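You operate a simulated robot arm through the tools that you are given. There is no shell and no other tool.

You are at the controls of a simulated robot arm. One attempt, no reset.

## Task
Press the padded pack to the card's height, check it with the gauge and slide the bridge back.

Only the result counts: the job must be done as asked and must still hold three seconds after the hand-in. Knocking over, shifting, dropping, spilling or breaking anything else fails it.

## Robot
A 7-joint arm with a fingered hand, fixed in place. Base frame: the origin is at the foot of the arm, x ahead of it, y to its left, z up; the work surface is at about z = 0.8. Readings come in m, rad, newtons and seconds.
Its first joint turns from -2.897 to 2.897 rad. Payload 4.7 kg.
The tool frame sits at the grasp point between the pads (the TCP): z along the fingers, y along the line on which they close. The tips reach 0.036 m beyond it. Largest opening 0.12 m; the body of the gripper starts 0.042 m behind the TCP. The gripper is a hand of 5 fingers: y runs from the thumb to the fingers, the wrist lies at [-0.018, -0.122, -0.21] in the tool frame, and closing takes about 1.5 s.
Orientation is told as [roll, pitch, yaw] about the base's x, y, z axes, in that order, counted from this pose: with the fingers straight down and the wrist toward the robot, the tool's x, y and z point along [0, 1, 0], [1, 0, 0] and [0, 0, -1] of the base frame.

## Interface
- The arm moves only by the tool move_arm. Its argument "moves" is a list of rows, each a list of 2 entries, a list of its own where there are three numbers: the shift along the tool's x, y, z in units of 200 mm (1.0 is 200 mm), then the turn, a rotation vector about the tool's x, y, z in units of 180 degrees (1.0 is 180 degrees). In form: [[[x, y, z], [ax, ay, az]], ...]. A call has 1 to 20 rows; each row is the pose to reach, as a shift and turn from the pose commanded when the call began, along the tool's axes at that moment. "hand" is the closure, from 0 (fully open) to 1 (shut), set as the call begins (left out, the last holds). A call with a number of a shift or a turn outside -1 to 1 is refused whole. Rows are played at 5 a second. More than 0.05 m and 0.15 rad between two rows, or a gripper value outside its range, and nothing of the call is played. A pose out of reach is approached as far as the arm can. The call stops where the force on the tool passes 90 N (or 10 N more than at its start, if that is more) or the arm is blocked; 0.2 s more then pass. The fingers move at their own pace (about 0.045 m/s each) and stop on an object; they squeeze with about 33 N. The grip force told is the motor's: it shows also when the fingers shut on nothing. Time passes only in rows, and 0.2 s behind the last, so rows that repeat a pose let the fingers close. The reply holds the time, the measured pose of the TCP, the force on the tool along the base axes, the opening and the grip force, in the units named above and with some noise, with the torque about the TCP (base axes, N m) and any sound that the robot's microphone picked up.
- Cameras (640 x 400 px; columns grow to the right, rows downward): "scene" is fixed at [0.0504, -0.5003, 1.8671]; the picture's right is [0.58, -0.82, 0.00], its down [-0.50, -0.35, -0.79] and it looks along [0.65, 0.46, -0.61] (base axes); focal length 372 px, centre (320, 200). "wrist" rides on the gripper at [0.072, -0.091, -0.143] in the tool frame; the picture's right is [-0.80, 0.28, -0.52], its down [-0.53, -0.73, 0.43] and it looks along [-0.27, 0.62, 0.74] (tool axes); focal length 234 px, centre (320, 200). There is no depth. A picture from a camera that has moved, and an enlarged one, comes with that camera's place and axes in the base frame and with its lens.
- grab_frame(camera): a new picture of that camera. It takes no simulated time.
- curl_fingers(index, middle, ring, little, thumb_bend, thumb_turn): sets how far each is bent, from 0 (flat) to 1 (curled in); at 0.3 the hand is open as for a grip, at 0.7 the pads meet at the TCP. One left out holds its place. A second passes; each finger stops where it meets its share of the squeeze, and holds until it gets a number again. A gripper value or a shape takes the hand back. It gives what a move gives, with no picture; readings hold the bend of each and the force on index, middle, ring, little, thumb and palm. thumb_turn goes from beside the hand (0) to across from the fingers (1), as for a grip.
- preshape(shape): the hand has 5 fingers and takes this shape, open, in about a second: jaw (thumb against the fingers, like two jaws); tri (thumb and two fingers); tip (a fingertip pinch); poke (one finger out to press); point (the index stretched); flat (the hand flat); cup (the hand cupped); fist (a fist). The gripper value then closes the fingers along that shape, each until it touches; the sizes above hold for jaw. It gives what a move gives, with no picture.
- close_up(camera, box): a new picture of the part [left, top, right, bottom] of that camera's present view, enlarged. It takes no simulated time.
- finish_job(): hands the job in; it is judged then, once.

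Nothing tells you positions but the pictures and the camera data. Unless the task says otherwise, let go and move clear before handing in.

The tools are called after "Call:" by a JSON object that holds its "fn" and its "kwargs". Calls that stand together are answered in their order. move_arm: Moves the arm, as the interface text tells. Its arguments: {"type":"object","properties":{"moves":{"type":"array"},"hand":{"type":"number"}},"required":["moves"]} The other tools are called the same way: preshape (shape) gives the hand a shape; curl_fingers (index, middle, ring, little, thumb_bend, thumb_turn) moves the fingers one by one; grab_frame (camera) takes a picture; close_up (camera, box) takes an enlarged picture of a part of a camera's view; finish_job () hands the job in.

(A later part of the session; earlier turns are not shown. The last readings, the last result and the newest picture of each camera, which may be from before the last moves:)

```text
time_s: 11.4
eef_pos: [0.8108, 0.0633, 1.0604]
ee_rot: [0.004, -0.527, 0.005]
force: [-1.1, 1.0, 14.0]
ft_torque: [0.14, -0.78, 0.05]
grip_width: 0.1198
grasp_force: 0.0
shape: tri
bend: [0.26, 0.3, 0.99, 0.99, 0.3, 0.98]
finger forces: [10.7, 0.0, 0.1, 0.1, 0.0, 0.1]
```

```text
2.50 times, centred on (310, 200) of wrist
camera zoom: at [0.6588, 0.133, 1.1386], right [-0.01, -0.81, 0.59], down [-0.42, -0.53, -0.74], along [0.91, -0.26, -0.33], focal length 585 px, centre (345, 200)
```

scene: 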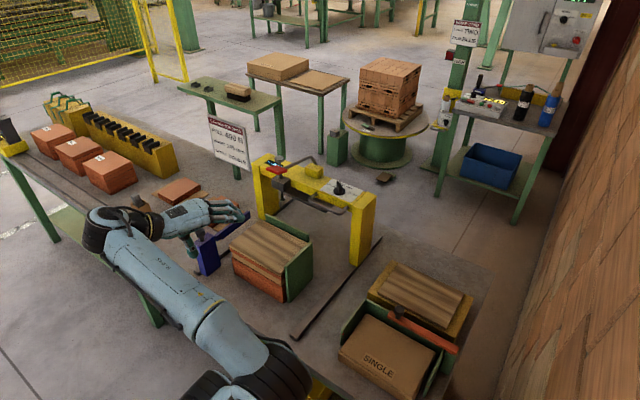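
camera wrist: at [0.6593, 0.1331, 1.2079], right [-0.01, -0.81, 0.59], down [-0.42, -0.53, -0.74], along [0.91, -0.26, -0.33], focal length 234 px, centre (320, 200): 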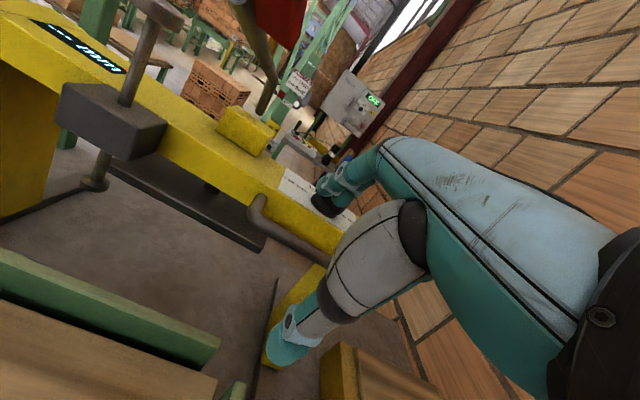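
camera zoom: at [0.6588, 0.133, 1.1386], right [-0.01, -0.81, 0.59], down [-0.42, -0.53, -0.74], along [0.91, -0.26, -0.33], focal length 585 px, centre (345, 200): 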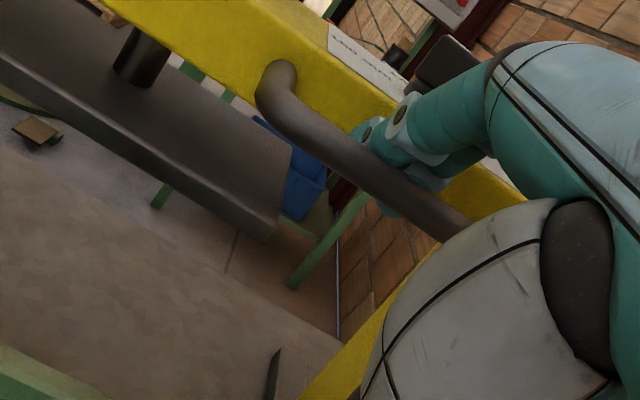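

The index finger rests on the bar and the fingertips are hooked behind it. I'll lift 4 mm and pull 3 cm towards the robot to see whether the bridge follows.

Call:
{"fn": "move_arm", "kwargs": {"moves": [[[0, 0.01, -0.017], [0, 0, 0]], [[0, -0.033, -0.042], [0, 0, 0]], [[0, -0.076, -0.067], [0, 0, 0]], [[0, -0.12, -0.0925], [0, 0, 0]]]}}

Call:
{"fn": "grab_frame", "kwargs": {"camera": "scene"}}

Call:
{"fn": "close_up", "kwargs": {"camera": "wrist", "box": [220, 120, 400, 280]}}

```text
time_s: 12.4
eef_pos: [0.7792, 0.0642, 1.0622]
ee_rot: [0.004, -0.523, 0.005]
force: [-0.2, 0.0, 7.6]
ft_torque: [0.1, -0.35, -0.05]
grip_width: 0.1201
grasp_force: 0.0
shape: tri
bend: [0.28, 0.3, 0.99, 0.99, 0.3, 0.98]
finger forces: [5.4, 0.0, 0.0, 0.0, 0.0, 0.1]
```

```text
taken
```

scene: 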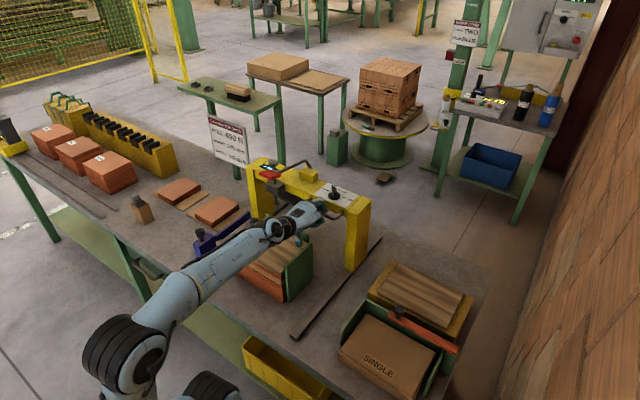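

```text
2.50 times, centred on (310, 200) of wrist
camera zoom: at [0.6285, 0.1338, 1.1417], right [-0.01, -0.81, 0.59], down [-0.42, -0.53, -0.73], along [0.91, -0.26, -0.33], focal length 585 px, centre (345, 200)
```

zoom: 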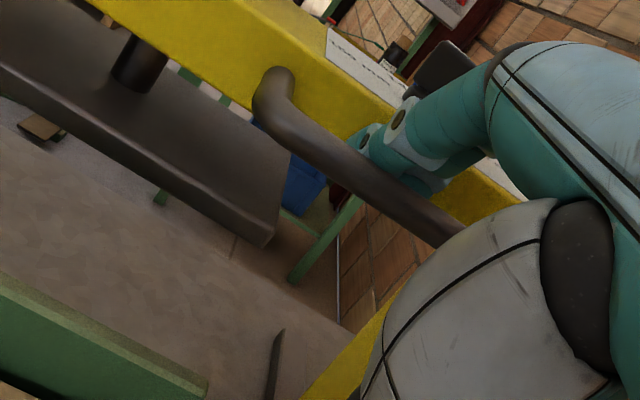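

The bridge slides easily with the hand. I'll keep pulling in steps; I estimate about 0.24 m total travel puts the plate over the pack and the gauge foot inside its front edge.

Call:
{"fn": "move_arm", "kwargs": {"moves": [[[0, -0.086, -0.05], [0, 0, 0]], [[0, -0.173, -0.1], [0, 0, 0]], [[0, -0.26, -0.15], [0, 0, 0]], [[0, -0.346, -0.2], [0, 0, 0]], [[0, -0.433, -0.25], [0, 0, 0]], [[0, -0.49, -0.283], [0, 0, 0]], [[0, -0.519, -0.3], [0, 0, 0]]]}}

Call:
{"fn": "grab_frame", "kwargs": {"camera": "scene"}}

Call:
{"fn": "grab_frame", "kwargs": {"camera": "wrist"}}

```text
time_s: 14.0
eef_pos: [0.6614, 0.0634, 1.0629]
ee_rot: [0.002, -0.523, 0.006]
force: [1.4, -0.6, 5.7]
ft_torque: [0.09, -0.28, 0.02]
grip_width: 0.1199
grasp_force: 0.0
shape: tri
bend: [0.28, 0.3, 0.99, 0.99, 0.3, 0.98]
finger forces: [5.6, 0.1, 0.0, 0.0, 0.0, 0.1]
```

```text
taken
```

scene: 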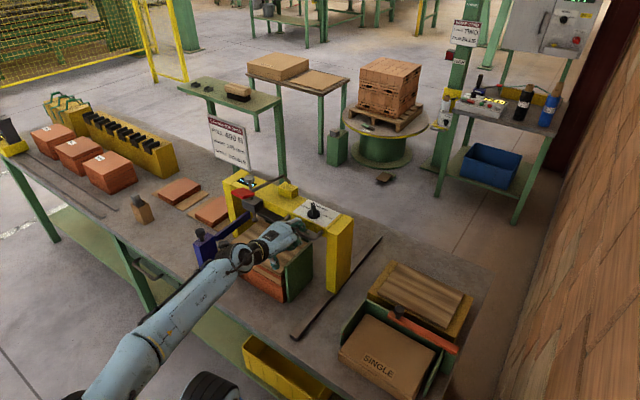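

```text
taken
camera wrist: at [0.5096, 0.1336, 1.1417], right [-0.01, -0.81, 0.59], down [-0.42, -0.53, -0.73], along [0.91, -0.26, -0.33], focal length 234 px, centre (320, 200)
```

wrist: 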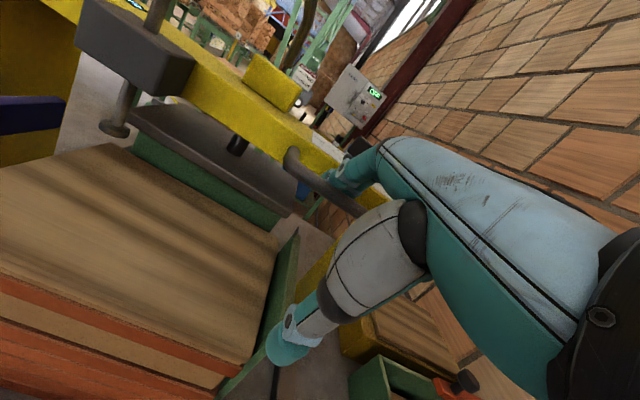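

Call:
{"fn": "close_up", "kwargs": {"camera": "wrist", "box": [0, 0, 330, 230]}}

Call:
{"fn": "close_up", "kwargs": {"camera": "scene", "box": [180, 160, 370, 310]}}

```text
1.74 times, centred on (165, 115) of wrist
camera zoom: at [0.5096, 0.1336, 1.1417], right [-0.01, -0.81, 0.59], down [-0.42, -0.53, -0.73], along [0.91, -0.26, -0.33], focal length 407 px, centre (590, 348)
```

zoom: 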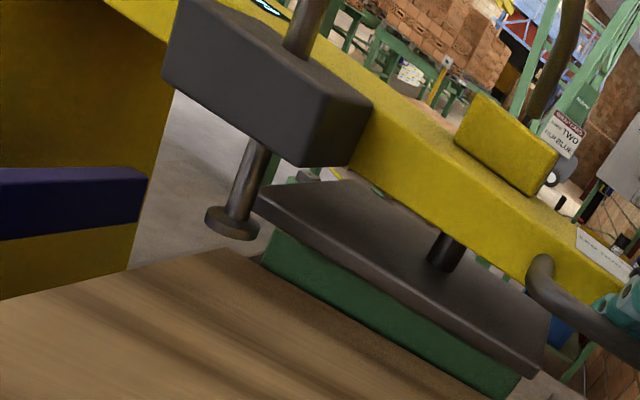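

```text
2.67 times, centred on (275, 235) of scene
camera zoom: at [0.0504, -0.5003, 1.8671], right [0.58, -0.82, 0.0], down [-0.5, -0.35, -0.79], along [0.65, 0.46, -0.61], focal length 991 px, centre (440, 107)
```

zoom: 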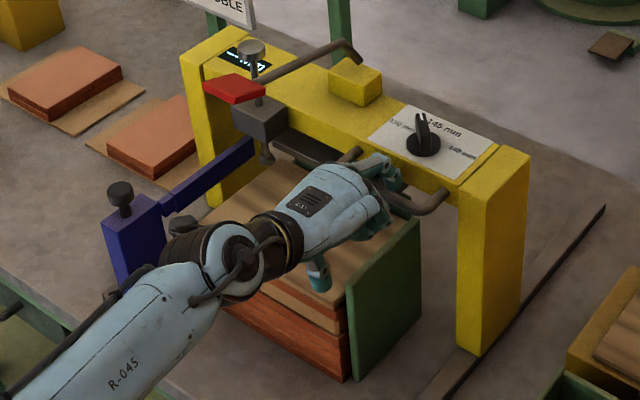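

The bridge's left leg has passed clear of the purple arm and the plate is nearing the pack. I'll pull another 7 cm.

Call:
{"fn": "move_arm", "kwargs": {"moves": [[[0, -0.086, -0.05], [0, 0, 0]], [[0, -0.173, -0.1], [0, 0, 0]], [[0, -0.26, -0.15], [0, 0, 0]], [[0, -0.303, -0.175], [0, 0, 0]]]}}

Call:
{"fn": "close_up", "kwargs": {"camera": "wrist", "box": [0, 0, 330, 230]}}

Call:
{"fn": "close_up", "kwargs": {"camera": "scene", "box": [180, 160, 370, 310]}}

```text
time_s: 15.0
eef_pos: [0.5901, 0.0626, 1.0617]
ee_rot: [0.003, -0.519, 0.008]
force: [0.7, 0.0, 2.2]
ft_torque: [0.05, -0.13, 0.04]
grip_width: 0.1199
grasp_force: 0.0
shape: tri
bend: [0.29, 0.3, 0.99, 0.99, 0.3, 0.98]
finger forces: [1.7, 0.0, 0.1, 0.0, 0.0, 0.0]
```

```text
1.74 times, centred on (165, 115) of wrist
camera zoom: at [0.4387, 0.1335, 1.1405], right [-0.01, -0.8, 0.59], down [-0.42, -0.53, -0.73], along [0.91, -0.26, -0.33], focal length 407 px, centre (590, 348)
```

zoom: 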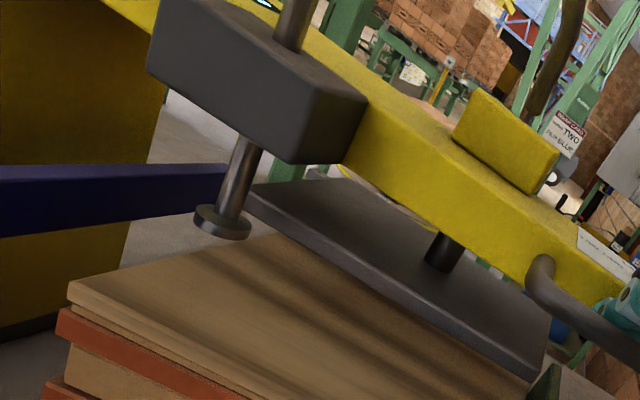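

```text
2.67 times, centred on (275, 235) of scene
camera zoom: at [0.0504, -0.5003, 1.8671], right [0.58, -0.82, 0.0], down [-0.5, -0.35, -0.79], along [0.65, 0.46, -0.61], focal length 991 px, centre (440, 107)
```

zoom: 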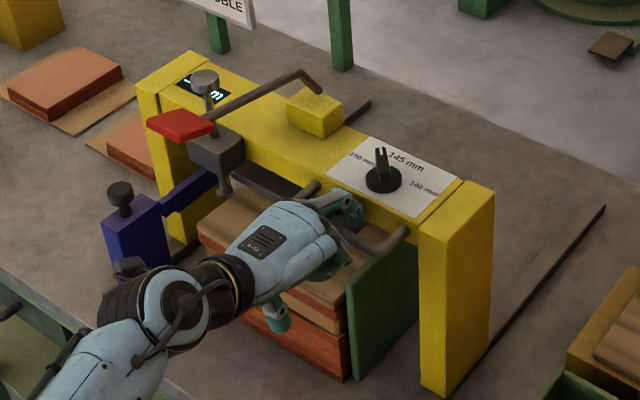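

The plate is almost entirely over the pack; the gauge foot is about 4 cm inside the pack's front edge. I'll pull about 2.2 cm more so the plate clears the back fence, watching for a stop.

Call:
{"fn": "move_arm", "kwargs": {"moves": [[[0, -0.035, -0.02], [0, 0, 0]], [[0, -0.07, -0.04], [0, 0, 0]], [[0, -0.095, -0.055], [0, 0, 0]], [[0, -0.095, -0.055], [0, 0, 0]]]}}

Call:
{"fn": "close_up", "kwargs": {"camera": "wrist", "box": [0, 0, 330, 230]}}

Call:
{"fn": "close_up", "kwargs": {"camera": "scene", "box": [180, 160, 370, 310]}}

```text
time_s: 16.0
eef_pos: [0.5688, 0.0631, 1.0622]
ee_rot: [0.002, -0.523, 0.009]
force: [11.4, -0.1, 3.5]
ft_torque: [0.02, 0.07, -0.15]
grip_width: 0.1198
grasp_force: 0.1
shape: tri
bend: [0.26, 0.3, 0.99, 0.99, 0.3, 0.98]
finger forces: [9.4, 0.1, 0.0, 0.1, 0.0, 0.0]
```

```text
1.74 times, centred on (165, 115) of wrist
camera zoom: at [0.4172, 0.1337, 1.1405], right [-0.01, -0.81, 0.59], down [-0.42, -0.53, -0.73], along [0.91, -0.26, -0.33], focal length 407 px, centre (590, 348)
```

zoom: 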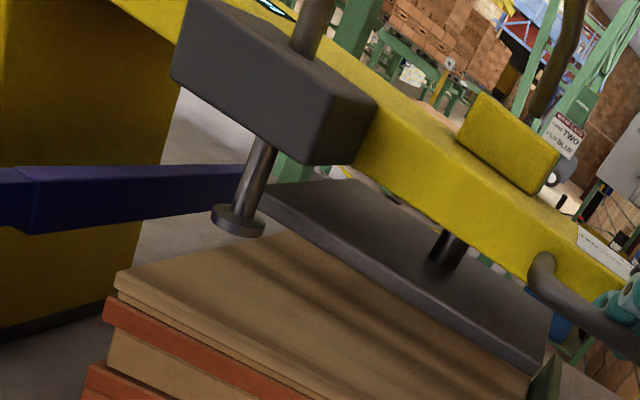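

```text
2.67 times, centred on (275, 235) of scene
camera zoom: at [0.0504, -0.5003, 1.8671], right [0.58, -0.82, 0.0], down [-0.5, -0.35, -0.79], along [0.65, 0.46, -0.61], focal length 991 px, centre (440, 107)
```

zoom: 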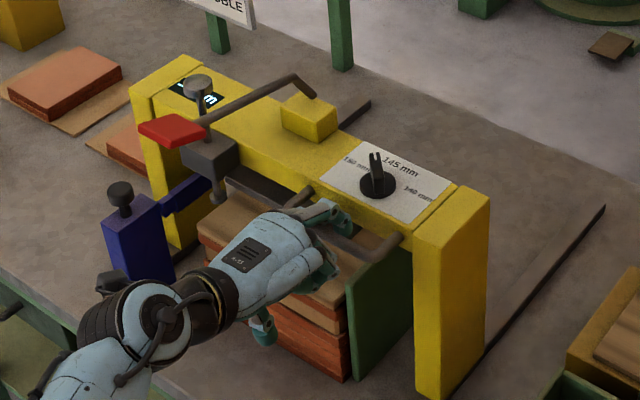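

The force reading shows the bridge has come up against its front stop, with the gauge foot at about x 0.655 and the plate over the pack. I'll ease off, lift the fingers out and then look at the dial.

Call:
{"fn": "move_arm", "kwargs": {"moves": [[[0, 0.026, 0.015], [0, 0, 0]], [[0, 0.07, -0.06], [0, 0, 0]], [[0, 0.13, -0.165], [0, 0, 0]], [[0, 0.2, -0.29], [0, 0, 0]], [[0, 0.276, -0.418], [0, 0, 0]]]}}

Call:
{"fn": "close_up", "kwargs": {"camera": "scene", "box": [180, 160, 370, 310]}}

Call:
{"fn": "grab_frame", "kwargs": {"camera": "wrist"}}

Call:
{"fn": "close_up", "kwargs": {"camera": "scene", "box": [285, 200, 345, 240]}}

```text
time_s: 17.2
eef_pos: [0.5746, 0.0602, 1.1664]
ee_rot: [0.003, -0.523, 0.006]
force: [0.5, 0.3, -0.2]
ft_torque: [0.03, -0.02, -0.02]
grip_width: 0.1199
grasp_force: 0.1
shape: tri
bend: [0.3, 0.3, 0.99, 0.99, 0.3, 0.98]
finger forces: [0.0, 0.1, 0.1, 0.0, 0.0, 0.0]
```

```text
2.67 times, centred on (275, 235) of scene
camera zoom: at [0.0504, -0.5003, 1.8671], right [0.58, -0.82, 0.0], down [-0.5, -0.35, -0.79], along [0.65, 0.46, -0.61], focal length 991 px, centre (440, 107)
```

zoom: 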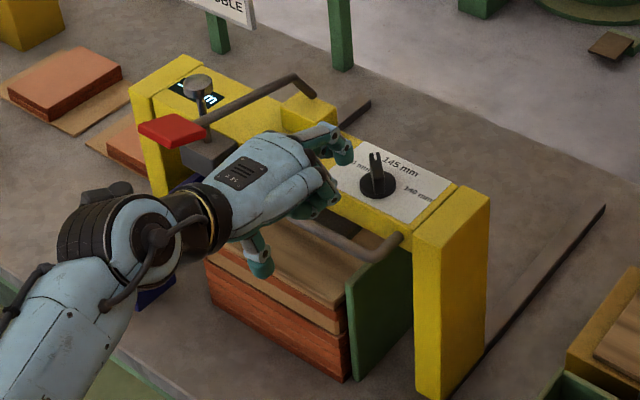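

```text
taken
camera wrist: at [0.4231, 0.1295, 1.2453], right [-0.01, -0.81, 0.59], down [-0.42, -0.53, -0.73], along [0.91, -0.26, -0.33], focal length 234 px, centre (320, 200)
```

wrist: 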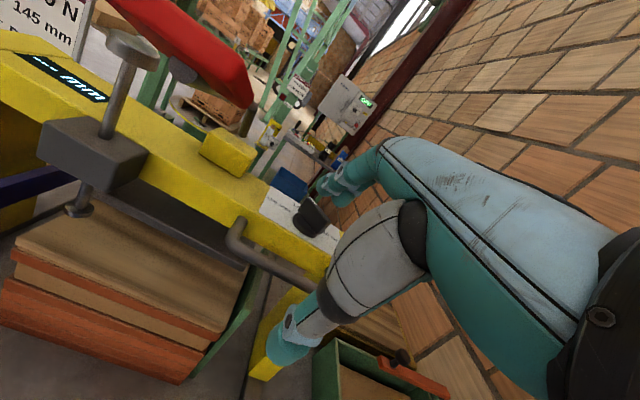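

```text
10.00 times, centred on (315, 220) of scene
camera zoom: at [0.0504, -0.5003, 1.8671], right [0.58, -0.82, 0.0], down [-0.5, -0.35, -0.79], along [0.65, 0.46, -0.61], focal length 3715 px, centre (370, 0)
```

zoom: 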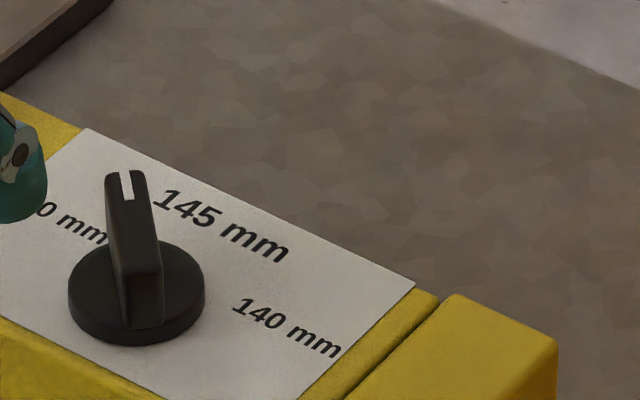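

The bridge is against its stop and the dial's pointer stands 45° to the left of 145 (at 150). I'll bring the index finger down just right of the knob's near end, then push it leftwards so the knob turns clockwise to 145.

Call:
{"fn": "move_arm", "kwargs": {"moves": [[[-0.18, 0, 0], [0, 0, 0]], [[-0.36, 0, 0], [0, 0, 0]], [[-0.36, 0.147, 0.085], [0, 0, 0]], [[-0.36, 0.092, 0.18], [0, 0, 0]], [[-0.36, 0.037, 0.275], [0, 0, 0]]]}}

Call:
{"fn": "close_up", "kwargs": {"camera": "scene", "box": [275, 200, 335, 240]}}

Call:
{"fn": "close_up", "kwargs": {"camera": "wrist", "box": [240, 130, 400, 250]}}

```text
time_s: 18.4
eef_pos: [0.6088, -0.0102, 1.1207]
ee_rot: [0.002, -0.52, 0.008]
force: [0.4, -0.4, 0.4]
ft_torque: [-0.02, 0.01, -0.02]
grip_width: 0.1199
grasp_force: 0.0
shape: tri
bend: [0.3, 0.3, 0.99, 0.99, 0.3, 0.98]
finger forces: [0.1, 0.0, 0.0, 0.0, 0.1, 0.0]
```

```text
10.00 times, centred on (305, 220) of scene
camera zoom: at [0.0504, -0.5003, 1.8671], right [0.58, -0.82, 0.0], down [-0.5, -0.35, -0.79], along [0.65, 0.46, -0.61], focal length 3715 px, centre (470, 0)
```

zoom: 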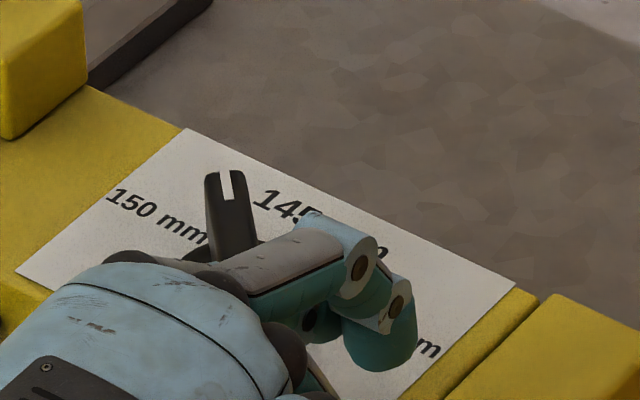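

```text
3.33 times, centred on (320, 190) of wrist
camera zoom: at [0.4572, 0.0597, 1.1989], right [-0.01, -0.81, 0.59], down [-0.42, -0.53, -0.73], along [0.91, -0.26, -0.33], focal length 781 px, centre (320, 233)
```

zoom: 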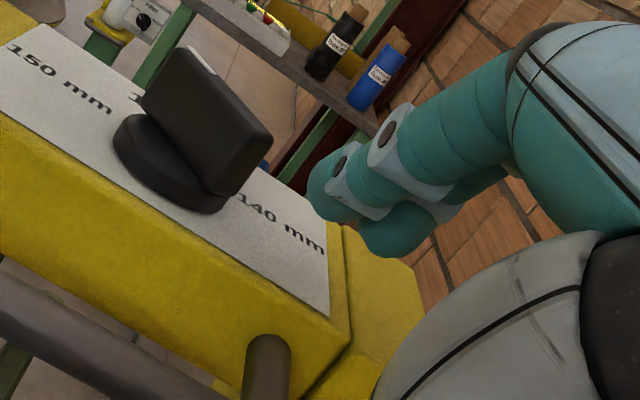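

The index finger is just right of the knob's near end. I'll lower by 8 mm and push 2 cm to the left in small steps, then check how the pointer moved.

Call:
{"fn": "move_arm", "kwargs": {"moves": [[[0, -0.02, 0.035], [0, 0, 0]], [[0.05, -0.02, 0.035], [0, 0, 0]], [[0.08, -0.02, 0.035], [0, 0, 0]], [[0.1, -0.02, 0.035], [0, 0, 0]]]}}

Call:
{"fn": "close_up", "kwargs": {"camera": "scene", "box": [275, 200, 335, 240]}}

Call:
{"fn": "close_up", "kwargs": {"camera": "wrist", "box": [240, 130, 400, 250]}}

```text
time_s: 19.4
eef_pos: [0.6073, 0.0096, 1.1111]
ee_rot: [0.002, -0.522, 0.007]
force: [-0.8, -3.5, 0.2]
ft_torque: [0.08, -0.02, -0.24]
grip_width: 0.1198
grasp_force: 0.0
shape: tri
bend: [0.3, 0.3, 0.99, 0.99, 0.3, 0.98]
finger forces: [3.3, 0.0, 0.0, 0.0, 0.0, 0.0]
```

```text
10.00 times, centred on (305, 220) of scene
camera zoom: at [0.0504, -0.5003, 1.8671], right [0.58, -0.82, 0.0], down [-0.5, -0.35, -0.79], along [0.65, 0.46, -0.61], focal length 3715 px, centre (470, 0)
```

zoom: 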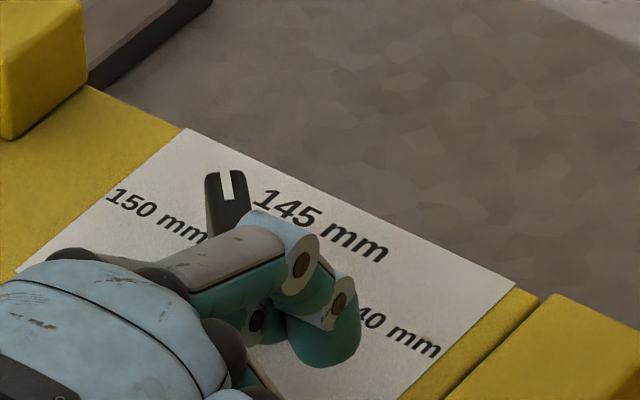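

```text
3.33 times, centred on (320, 190) of wrist
camera zoom: at [0.4564, 0.0797, 1.1903], right [-0.01, -0.81, 0.59], down [-0.42, -0.53, -0.73], along [0.91, -0.26, -0.33], focal length 781 px, centre (320, 233)
```

zoom: 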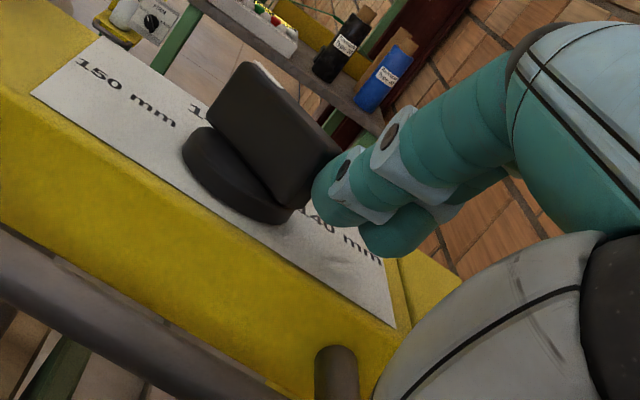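

The finger has just touched the knob's near end (3.5 N). I'll push on, diagonally towards the robot and left, in small increments.

Call:
{"fn": "move_arm", "kwargs": {"moves": [[[0.02, -0.009, -0.005], [0, 0, 0]], [[0.04, -0.018, -0.01], [0, 0, 0]], [[0.05, -0.026, -0.015], [0, 0, 0]], [[0.05, -0.026, -0.015], [0, 0, 0]]]}}

Call:
{"fn": "close_up", "kwargs": {"camera": "scene", "box": [275, 200, 335, 240]}}

Call:
{"fn": "close_up", "kwargs": {"camera": "wrist", "box": [240, 130, 400, 250]}}

```text
time_s: 20.4
eef_pos: [0.6031, 0.0196, 1.1114]
ee_rot: [0.003, -0.522, 0.006]
force: [-6.5, -4.8, 2.4]
ft_torque: [0.08, -0.15, -0.34]
grip_width: 0.1188
grasp_force: 0.0
shape: tri
bend: [0.33, 0.3, 0.99, 0.99, 0.3, 0.98]
finger forces: [8.0, 0.0, 0.1, 0.0, 0.0, 0.0]
```

```text
10.00 times, centred on (305, 220) of scene
camera zoom: at [0.0504, -0.5003, 1.8671], right [0.58, -0.82, 0.0], down [-0.5, -0.35, -0.79], along [0.65, 0.46, -0.61], focal length 3715 px, centre (470, 0)
```

zoom: 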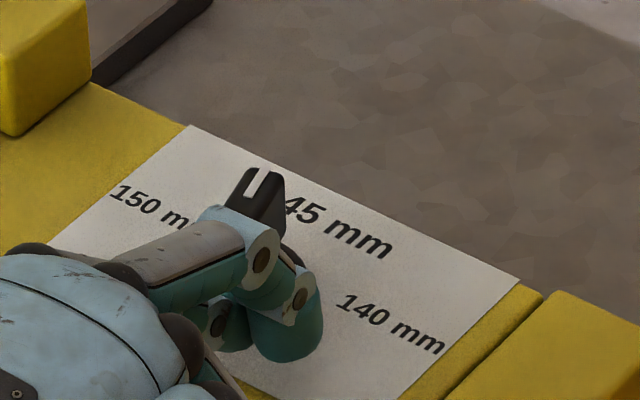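

```text
3.33 times, centred on (320, 190) of wrist
camera zoom: at [0.452, 0.0903, 1.1899], right [-0.01, -0.81, 0.59], down [-0.42, -0.53, -0.73], along [0.91, -0.26, -0.33], focal length 781 px, centre (320, 233)
```

zoom: 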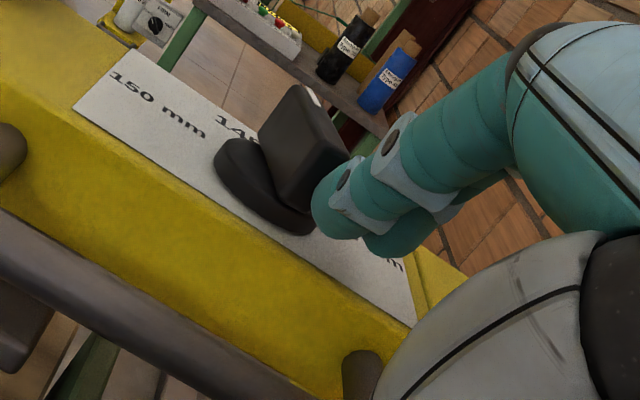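

The knob has turned to about 20° from 145. I'll push about 7 mm further left, easing slightly back in x so that the bridge isn't pushed.

Call:
{"fn": "move_arm", "kwargs": {"moves": [[[0.01, -0.013, -0.008], [0, 0, 0]], [[0.02, -0.013, -0.008], [0, 0, 0]], [[0.03, -0.013, -0.008], [0, 0, 0]], [[0.03, -0.013, -0.008], [0, 0, 0]]]}}

Call:
{"fn": "close_up", "kwargs": {"camera": "scene", "box": [275, 200, 335, 240]}}

Call:
{"fn": "close_up", "kwargs": {"camera": "wrist", "box": [240, 130, 400, 250]}}

```text
time_s: 21.4
eef_pos: [0.5993, 0.0267, 1.1122]
ee_rot: [0.001, -0.522, 0.007]
force: [-2.7, -2.8, -0.1]
ft_torque: [0.04, -0.03, -0.09]
grip_width: 0.1188
grasp_force: 0.0
shape: tri
bend: [0.32, 0.3, 0.99, 0.99, 0.3, 0.98]
finger forces: [3.1, 0.0, 0.1, 0.0, 0.0, 0.1]
```

```text
10.00 times, centred on (305, 220) of scene
camera zoom: at [0.0504, -0.5003, 1.8671], right [0.58, -0.82, 0.0], down [-0.5, -0.35, -0.79], along [0.65, 0.46, -0.61], focal length 3715 px, centre (470, 0)
```

zoom: 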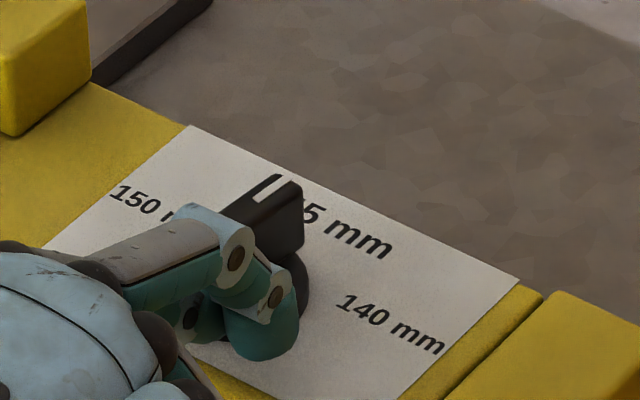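

```text
3.33 times, centred on (320, 190) of wrist
camera zoom: at [0.448, 0.0962, 1.1904], right [-0.01, -0.81, 0.59], down [-0.42, -0.53, -0.73], along [0.91, -0.26, -0.33], focal length 781 px, centre (320, 233)
```

zoom: 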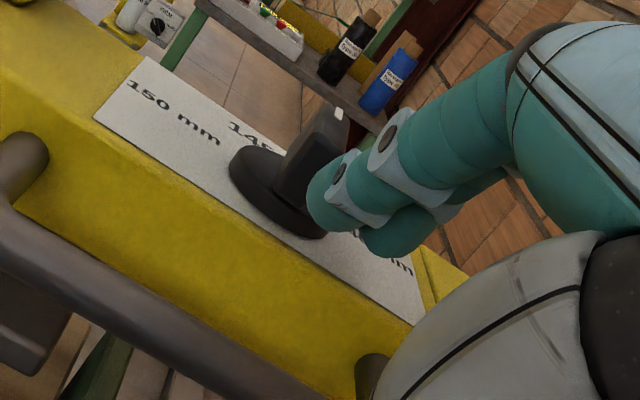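

The pointer now lies about along the 145 direction. I'll back the finger off to the right and up, then measure the pointer precisely.

Call:
{"fn": "move_arm", "kwargs": {"moves": [[[-0.06, 0, 0], [0, 0, 0]], [[-0.1, 0, 0], [0, 0, 0]], [[-0.1, 0.1, -0.173], [0, 0, 0]], [[-0.1, 0.1, -0.35], [0, 0, 0]], [[-0.2, 0, -0.5], [0, 0, 0]]]}}

Call:
{"fn": "close_up", "kwargs": {"camera": "scene", "box": [275, 200, 335, 240]}}

Call:
{"fn": "close_up", "kwargs": {"camera": "wrist", "box": [200, 110, 380, 250]}}

```text
time_s: 22.6
eef_pos: [0.5506, -0.0134, 1.1989]
ee_rot: [0.002, -0.522, 0.01]
force: [0.3, 0.1, 0.1]
ft_torque: [-0.03, 0.0, 0.03]
grip_width: 0.1199
grasp_force: 0.0
shape: tri
bend: [0.3, 0.3, 0.99, 0.99, 0.3, 0.98]
finger forces: [0.0, 0.0, 0.1, 0.0, 0.0, 0.0]
```

```text
10.00 times, centred on (305, 220) of scene
camera zoom: at [0.0504, -0.5003, 1.8671], right [0.58, -0.82, 0.0], down [-0.5, -0.35, -0.79], along [0.65, 0.46, -0.61], focal length 3715 px, centre (470, 0)
```

zoom: 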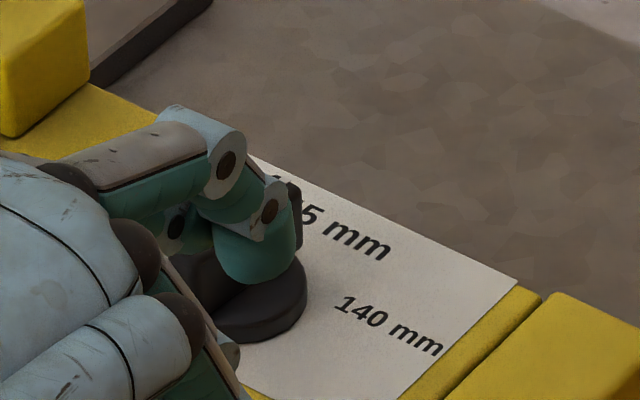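

```text
2.86 times, centred on (290, 180) of wrist
camera zoom: at [0.3991, 0.0568, 1.2775], right [-0.01, -0.81, 0.59], down [-0.42, -0.53, -0.73], along [0.91, -0.26, -0.33], focal length 669 px, centre (406, 257)
```

zoom: 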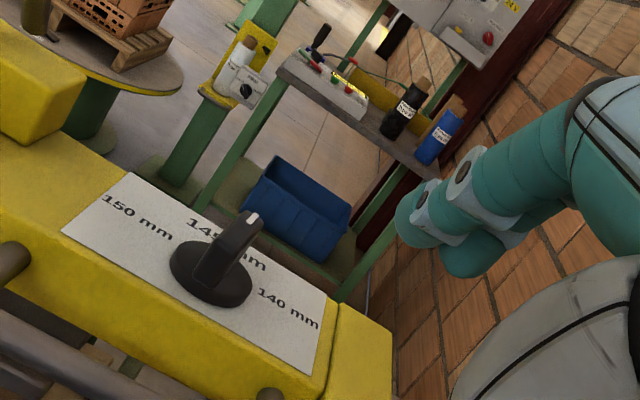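

Call:
{"fn": "close_up", "kwargs": {"camera": "wrist", "box": [215, 150, 285, 200]}}

```text
8.00 times, centred on (250, 175) of wrist
camera zoom: at [0.3991, 0.0568, 1.2775], right [-0.01, -0.81, 0.59], down [-0.42, -0.53, -0.73], along [0.91, -0.26, -0.33], focal length 1873 px, centre (880, 400)
```

zoom: 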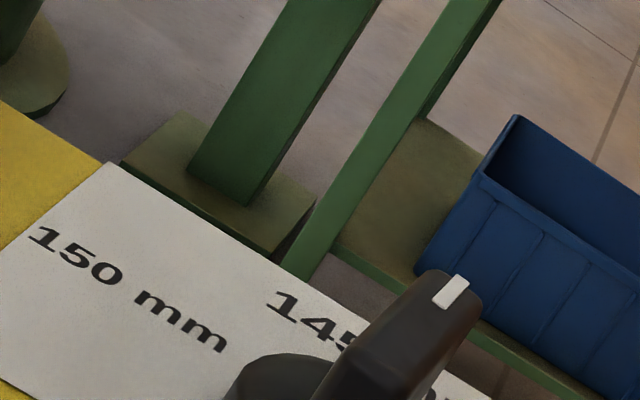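

Call:
{"fn": "close_up", "kwargs": {"camera": "wrist", "box": [215, 165, 285, 225]}}

Call:
{"fn": "move_arm", "kwargs": {"moves": [[[-0.1, -0.15, -0.15], [0, 0, 0]], [[-0.2, -0.3, -0.25], [0, 0, 0]], [[-0.4, -0.35, -0.3], [0, 0, 0]]]}}

Call:
{"fn": "close_up", "kwargs": {"camera": "scene", "box": [275, 200, 335, 240]}}

Call:
{"fn": "grab_frame", "kwargs": {"camera": "wrist"}}

```text
6.67 times, centred on (250, 195) of wrist
camera zoom: at [0.3991, 0.0568, 1.2775], right [-0.01, -0.81, 0.59], down [-0.42, -0.53, -0.73], along [0.91, -0.26, -0.33], focal length 1561 px, centre (787, 233)
```

zoom: 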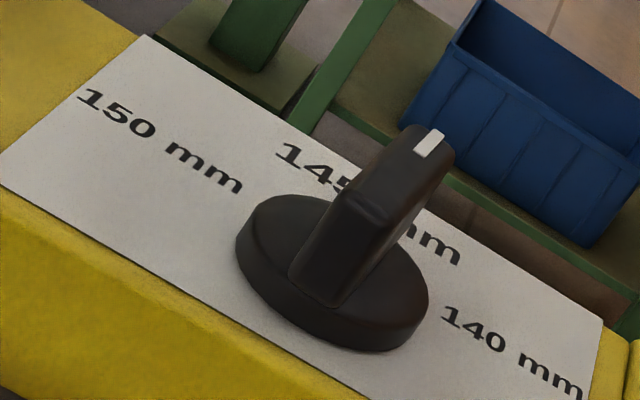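

```text
time_s: 23.6
eef_pos: [0.4787, -0.0287, 1.2177]
ee_rot: [-0.002, -0.523, 0.31]
force: [1.0, 0.6, 0.4]
ft_torque: [-0.02, 0.0, 0.0]
grip_width: 0.1199
grasp_force: 0.0
shape: tri
bend: [0.3, 0.3, 0.99, 0.99, 0.3, 0.98]
finger forces: [0.0, 0.1, 0.1, 0.0, 0.0, 0.1]
stopped in row 3: the arm was blocked; the commanded pose is now the measured one
```

```text
10.00 times, centred on (305, 220) of scene
camera zoom: at [0.0504, -0.5003, 1.8671], right [0.58, -0.82, 0.0], down [-0.5, -0.35, -0.79], along [0.65, 0.46, -0.61], focal length 3715 px, centre (470, 0)
```

zoom: 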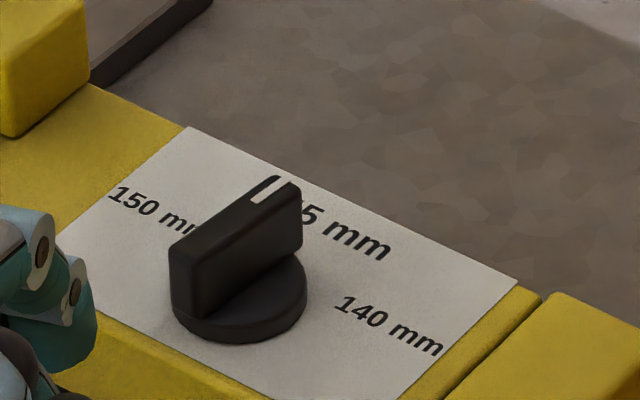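

```text
taken
camera wrist: at [0.3129, -0.0059, 1.2961], right [0.22, -0.77, 0.6], down [-0.24, -0.64, -0.73], along [0.94, 0.02, -0.33], focal length 234 px, centre (320, 200)
```

wrist: 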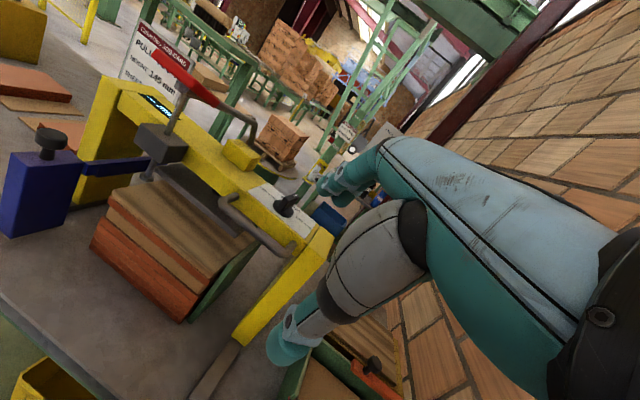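

The pointer ended about 8° past 145, so I want to bring it back a little. I'll straighten the hand and use the same finger side against the knob's far end to nudge it back.

Call:
{"fn": "move_arm", "kwargs": {"moves": [[[-0.012, 0.111, 0.118], [0, -0.0123, 0.0214]], [[-0.024, 0.222, 0.237], [0, -0.0247, 0.0428]], [[-0.036, 0.333, 0.355], [0, -0.037, 0.0641]], [[-0.0485, 0.4445, 0.474], [0, -0.0493, 0.0855]]]}}

Call:
{"fn": "close_up", "kwargs": {"camera": "wrist", "box": [220, 120, 400, 250]}}

```text
time_s: 24.6
eef_pos: [0.6005, -0.0078, 1.1809]
ee_rot: [-0.001, -0.526, -0.025]
force: [0.5, 10.5, 1.3]
ft_torque: [-0.71, 0.05, -0.47]
grip_width: 0.1199
grasp_force: 0.0
shape: tri
bend: [0.3, 0.3, 0.99, 0.99, 0.3, 0.98]
finger forces: [0.0, 0.1, 0.0, 0.0, 0.0, 0.0]
```

```text
3.08 times, centred on (310, 185) of wrist
camera zoom: at [0.4505, 0.0678, 1.259], right [-0.04, -0.8, 0.59], down [-0.43, -0.52, -0.74], along [0.9, -0.29, -0.32], focal length 720 px, centre (351, 246)
```

zoom: 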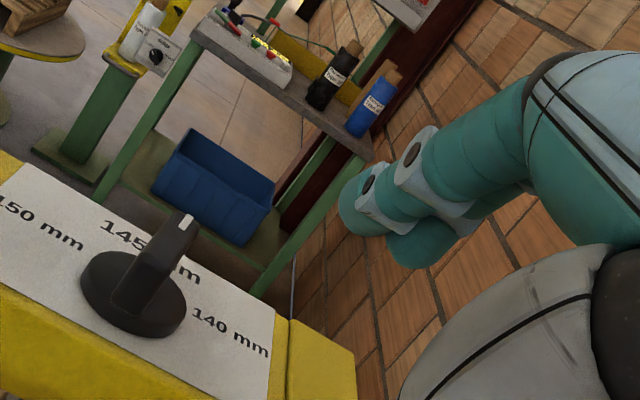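

There is an unexpected 10 N sideways reading, perhaps from the quick turn; I'll hold still a moment and read again while looking at the scene.

Call:
{"fn": "move_arm", "kwargs": {"moves": [[[0, 0, 0], [0, 0, 0]], [[0, 0, 0], [0, 0, 0]]]}}

Call:
{"fn": "grab_frame", "kwargs": {"camera": "scene"}}

Call:
{"fn": "close_up", "kwargs": {"camera": "scene", "box": [180, 160, 370, 310]}}

```text
time_s: 25.2
eef_pos: [0.5999, -0.0002, 1.1809]
ee_rot: [-0.002, -0.523, -0.003]
force: [0.6, 0.1, 0.0]
ft_torque: [-0.01, 0.03, 0.03]
grip_width: 0.12
grasp_force: 0.0
shape: tri
bend: [0.3, 0.3, 0.99, 0.99, 0.3, 0.98]
finger forces: [0.1, 0.1, 0.0, 0.1, 0.0, 0.1]
```

```text
taken
```

scene: 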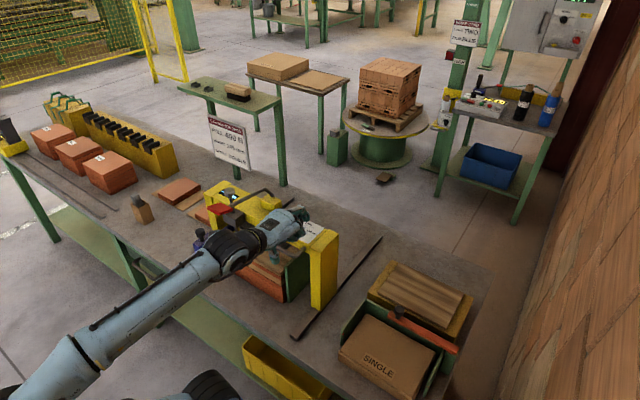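

```text
2.67 times, centred on (275, 235) of scene
camera zoom: at [0.0504, -0.5003, 1.8671], right [0.58, -0.82, 0.0], down [-0.5, -0.35, -0.79], along [0.65, 0.46, -0.61], focal length 991 px, centre (440, 107)
```

zoom: 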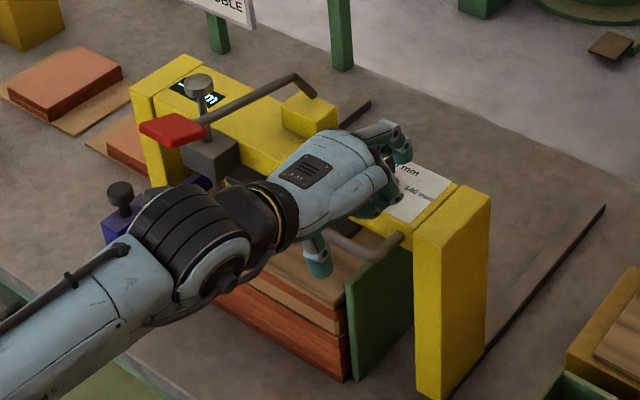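

The reading was only dynamic; all is quiet now. I'll lower the finger to the right of the knob's far end.

Call:
{"fn": "move_arm", "kwargs": {"moves": [[[0, 0.14, 0.08], [0, 0, 0]], [[0, 0.05, 0.23], [0, 0, 0]], [[0, -0.035, 0.3845], [0, 0, 0]], [[0, -0.035, 0.3845], [0, 0, 0]]]}}

Call:
{"fn": "close_up", "kwargs": {"camera": "wrist", "box": [240, 130, 400, 250]}}

Call:
{"fn": "close_up", "kwargs": {"camera": "scene", "box": [275, 200, 335, 240]}}

```text
time_s: 26.2
eef_pos: [0.6322, -0.0023, 1.1102]
ee_rot: [-0.002, -0.525, -0.003]
force: [0.9, 0.2, 0.2]
ft_torque: [-0.02, 0.02, 0.02]
grip_width: 0.1202
grasp_force: 0.0
shape: tri
bend: [0.3, 0.3, 0.99, 0.99, 0.3, 0.98]
finger forces: [0.1, 0.1, 0.0, 0.0, 0.1, 0.1]
```

```text
3.33 times, centred on (320, 190) of wrist
camera zoom: at [0.4813, 0.0701, 1.1876], right [-0.02, -0.8, 0.6], down [-0.42, -0.53, -0.73], along [0.91, -0.27, -0.33], focal length 781 px, centre (320, 233)
```

zoom: 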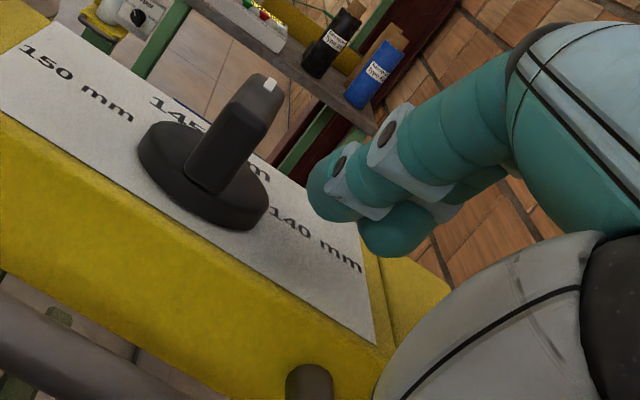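

```text
10.00 times, centred on (305, 220) of scene
camera zoom: at [0.0504, -0.5003, 1.8671], right [0.58, -0.82, 0.0], down [-0.5, -0.35, -0.79], along [0.65, 0.46, -0.61], focal length 3715 px, centre (470, 0)
```

zoom: 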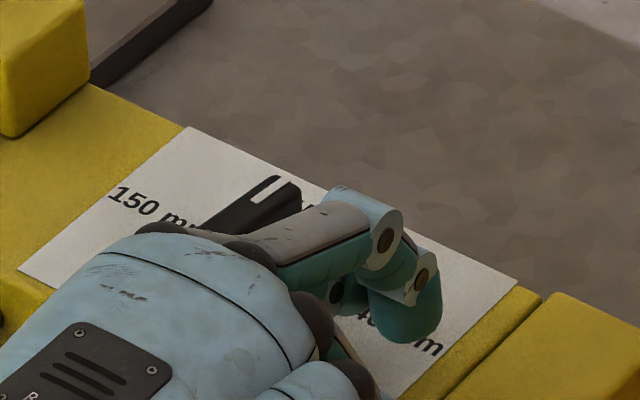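

The finger is right of the knob's far end. I'll creep left until it touches.

Call:
{"fn": "move_arm", "kwargs": {"moves": [[[0.03, 0, 0], [0, 0, 0]], [[0.06, 0, 0], [0, 0, 0]], [[0.06, 0, 0], [0, 0, 0]]]}}

Call:
{"fn": "close_up", "kwargs": {"camera": "wrist", "box": [240, 130, 400, 250]}}

```text
time_s: 27.0
eef_pos: [0.6334, 0.0104, 1.1094]
ee_rot: [0.0, -0.522, -0.003]
force: [0.1, 0.0, -1.0]
ft_torque: [0.01, -0.05, -0.02]
grip_width: 0.1195
grasp_force: 0.1
shape: tri
bend: [0.3, 0.3, 0.99, 0.99, 0.3, 0.98]
finger forces: [0.0, 0.0, 0.0, 0.0, 0.1, 0.1]
```

```text
3.33 times, centred on (320, 190) of wrist
camera zoom: at [0.4821, 0.083, 1.1877], right [-0.02, -0.8, 0.59], down [-0.42, -0.53, -0.73], along [0.91, -0.27, -0.33], focal length 781 px, centre (320, 233)
```

zoom: 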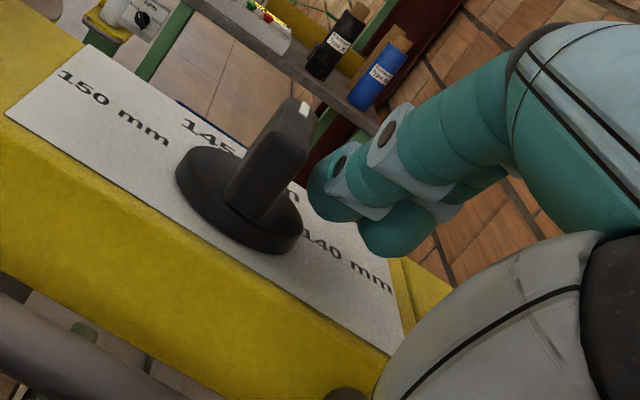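

Call:
{"fn": "move_arm", "kwargs": {"moves": [[[0.01, 0, 0], [0, 0, 0]], [[0.02, 0, 0], [0, 0, 0]], [[0.02, 0, 0], [0, 0, 0]]]}}

Call:
{"fn": "close_up", "kwargs": {"camera": "wrist", "box": [240, 130, 400, 250]}}

Call:
{"fn": "close_up", "kwargs": {"camera": "scene", "box": [275, 200, 335, 240]}}

```text
time_s: 27.8
eef_pos: [0.6324, 0.0143, 1.1093]
ee_rot: [-0.003, -0.524, 0.0]
force: [-1.0, 0.0, 0.1]
ft_torque: [0.02, 0.0, 0.02]
grip_width: 0.12
grasp_force: 0.0
shape: tri
bend: [0.3, 0.3, 0.99, 0.99, 0.3, 0.98]
finger forces: [0.1, 0.0, 0.1, 0.0, 0.0, 0.0]
```

```text
3.33 times, centred on (320, 190) of wrist
camera zoom: at [0.4825, 0.0867, 1.188], right [-0.02, -0.8, 0.6], down [-0.42, -0.53, -0.73], along [0.91, -0.27, -0.33], focal length 781 px, centre (320, 233)
```

zoom: 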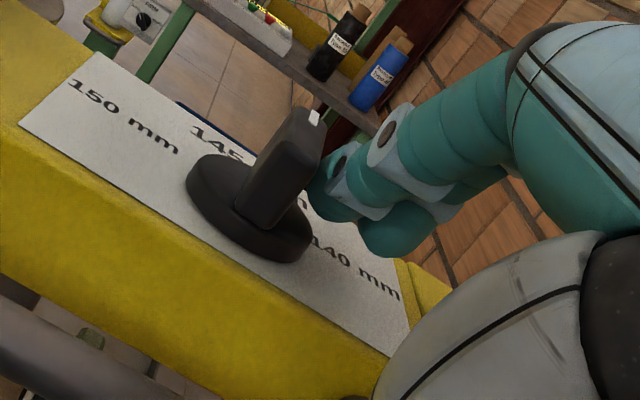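

```text
10.00 times, centred on (305, 220) of scene
camera zoom: at [0.0504, -0.5003, 1.8671], right [0.58, -0.82, 0.0], down [-0.5, -0.35, -0.79], along [0.65, 0.46, -0.61], focal length 3715 px, centre (470, 0)
```

zoom: 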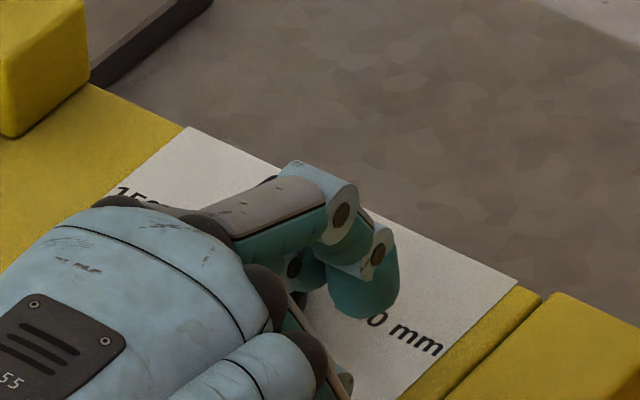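

Call:
{"fn": "move_arm", "kwargs": {"moves": [[[0.01, 0, 0], [0, 0, 0]], [[0.02, 0, 0], [0, 0, 0]], [[0.02, 0, 0], [0, 0, 0]]]}}

Call:
{"fn": "close_up", "kwargs": {"camera": "wrist", "box": [260, 140, 340, 200]}}

```text
time_s: 28.6
eef_pos: [0.6335, 0.0186, 1.1113]
ee_rot: [0.001, -0.525, -0.003]
force: [0.4, 0.0, 0.3]
ft_torque: [-0.04, -0.01, -0.02]
grip_width: 0.1199
grasp_force: 0.1
shape: tri
bend: [0.3, 0.3, 0.99, 0.99, 0.3, 0.98]
finger forces: [0.0, 0.1, 0.1, 0.0, 0.1, 0.0]
```

```text
6.67 times, centred on (300, 170) of wrist
camera zoom: at [0.4833, 0.0914, 1.1887], right [-0.02, -0.8, 0.6], down [-0.42, -0.53, -0.73], along [0.91, -0.27, -0.33], focal length 1561 px, centre (453, 400)
```

zoom: 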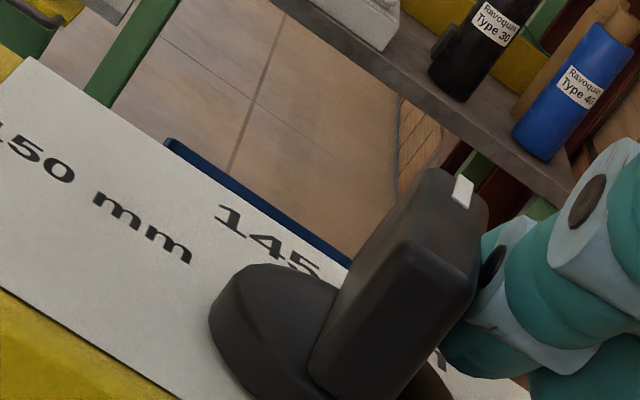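

Call:
{"fn": "move_arm", "kwargs": {"moves": [[[0.01, 0, 0], [0, 0, 0]], [[0.015, 0, 0], [0, 0, 0]], [[0.015, 0, 0], [0, 0, 0]]]}}

Call:
{"fn": "close_up", "kwargs": {"camera": "wrist", "box": [240, 130, 360, 210]}}

```text
time_s: 29.4
eef_pos: [0.6338, 0.0216, 1.1109]
ee_rot: [0.0, -0.525, -0.004]
force: [0.1, -3.0, 0.1]
ft_torque: [0.1, 0.02, -0.2]
grip_width: 0.1201
grasp_force: 0.0
shape: tri
bend: [0.3, 0.3, 0.99, 0.99, 0.3, 0.98]
finger forces: [3.0, 0.0, 0.0, 0.0, 0.0, 0.1]
```

```text
5.00 times, centred on (300, 170) of wrist
camera zoom: at [0.483, 0.0943, 1.1887], right [-0.02, -0.8, 0.6], down [-0.42, -0.53, -0.73], along [0.91, -0.27, -0.33], focal length 1171 px, centre (420, 350)
```

zoom: 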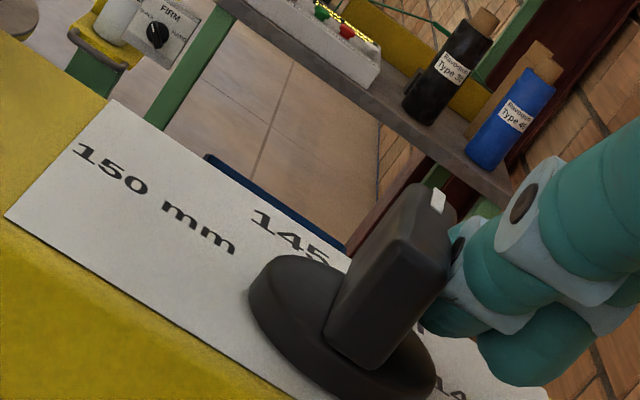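

Contact now (3 N). I'll push in 2 mm steps.

Call:
{"fn": "move_arm", "kwargs": {"moves": [[[0.005, 0, 0], [0, 0, 0]], [[0.012, 0, 0], [0, 0, 0]], [[0.012, 0, 0], [0, 0, 0]]]}}

Call:
{"fn": "close_up", "kwargs": {"camera": "wrist", "box": [240, 130, 360, 210]}}

Call:
{"fn": "close_up", "kwargs": {"camera": "scene", "box": [275, 200, 335, 240]}}

```text
time_s: 30.2
eef_pos: [0.6333, 0.023, 1.1097]
ee_rot: [0.0, -0.524, -0.002]
force: [0.9, -5.0, 0.8]
ft_torque: [0.11, -0.06, -0.33]
grip_width: 0.1198
grasp_force: 0.1
shape: tri
bend: [0.3, 0.3, 0.99, 0.99, 0.3, 0.98]
finger forces: [5.3, 0.1, 0.0, 0.1, 0.0, 0.0]
```

```text
5.00 times, centred on (300, 170) of wrist
camera zoom: at [0.4823, 0.0958, 1.1882], right [-0.02, -0.8, 0.6], down [-0.42, -0.53, -0.73], along [0.91, -0.27, -0.33], focal length 1171 px, centre (420, 350)
```

zoom: 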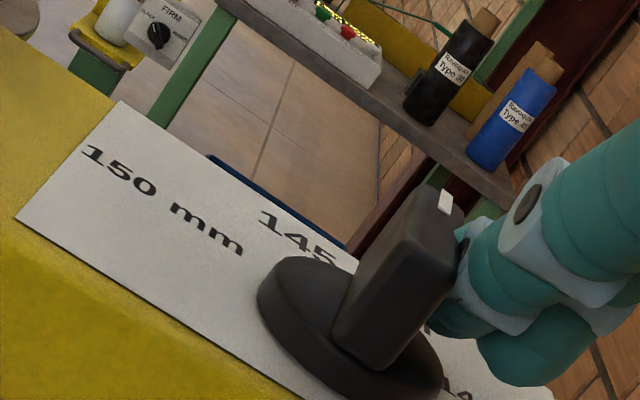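

```text
10.00 times, centred on (305, 220) of scene
camera zoom: at [0.0504, -0.5003, 1.8671], right [0.58, -0.82, 0.0], down [-0.5, -0.35, -0.79], along [0.65, 0.46, -0.61], focal length 3715 px, centre (470, 0)
```

zoom: 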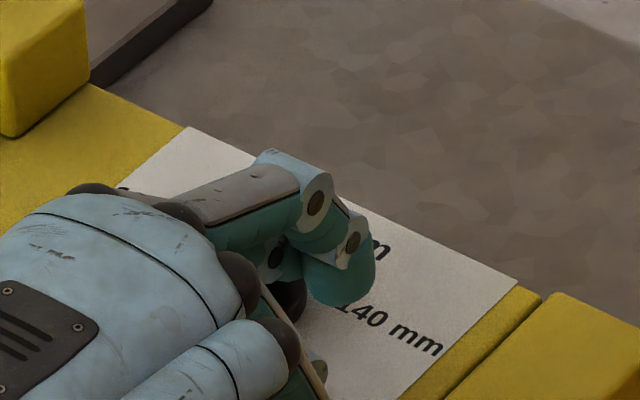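

Call:
{"fn": "move_arm", "kwargs": {"moves": [[[0.007, 0, 0], [0, 0, 0]], [[0.015, 0, 0], [0, 0, 0]], [[0.015, 0, 0], [0, 0, 0]]]}}

Call:
{"fn": "close_up", "kwargs": {"camera": "wrist", "box": [240, 130, 360, 210]}}

```text
time_s: 31.0
eef_pos: [0.6326, 0.0259, 1.1095]
ee_rot: [-0.002, -0.524, -0.002]
force: [-2.2, -10.7, 3.0]
ft_torque: [0.28, -0.17, -0.58]
grip_width: 0.1201
grasp_force: 0.0
shape: tri
bend: [0.3, 0.3, 0.99, 0.99, 0.3, 0.98]
finger forces: [10.5, 0.0, 0.0, 0.1, 0.0, 0.0]
```

```text
5.00 times, centred on (300, 170) of wrist
camera zoom: at [0.4823, 0.099, 1.1875], right [-0.02, -0.8, 0.59], down [-0.42, -0.53, -0.73], along [0.91, -0.27, -0.33], focal length 1171 px, centre (420, 350)
```

zoom: 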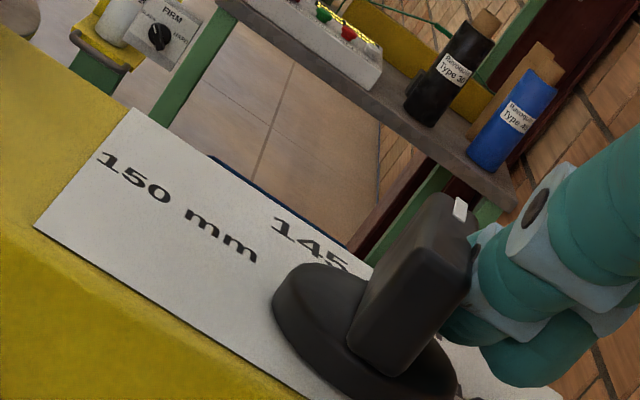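

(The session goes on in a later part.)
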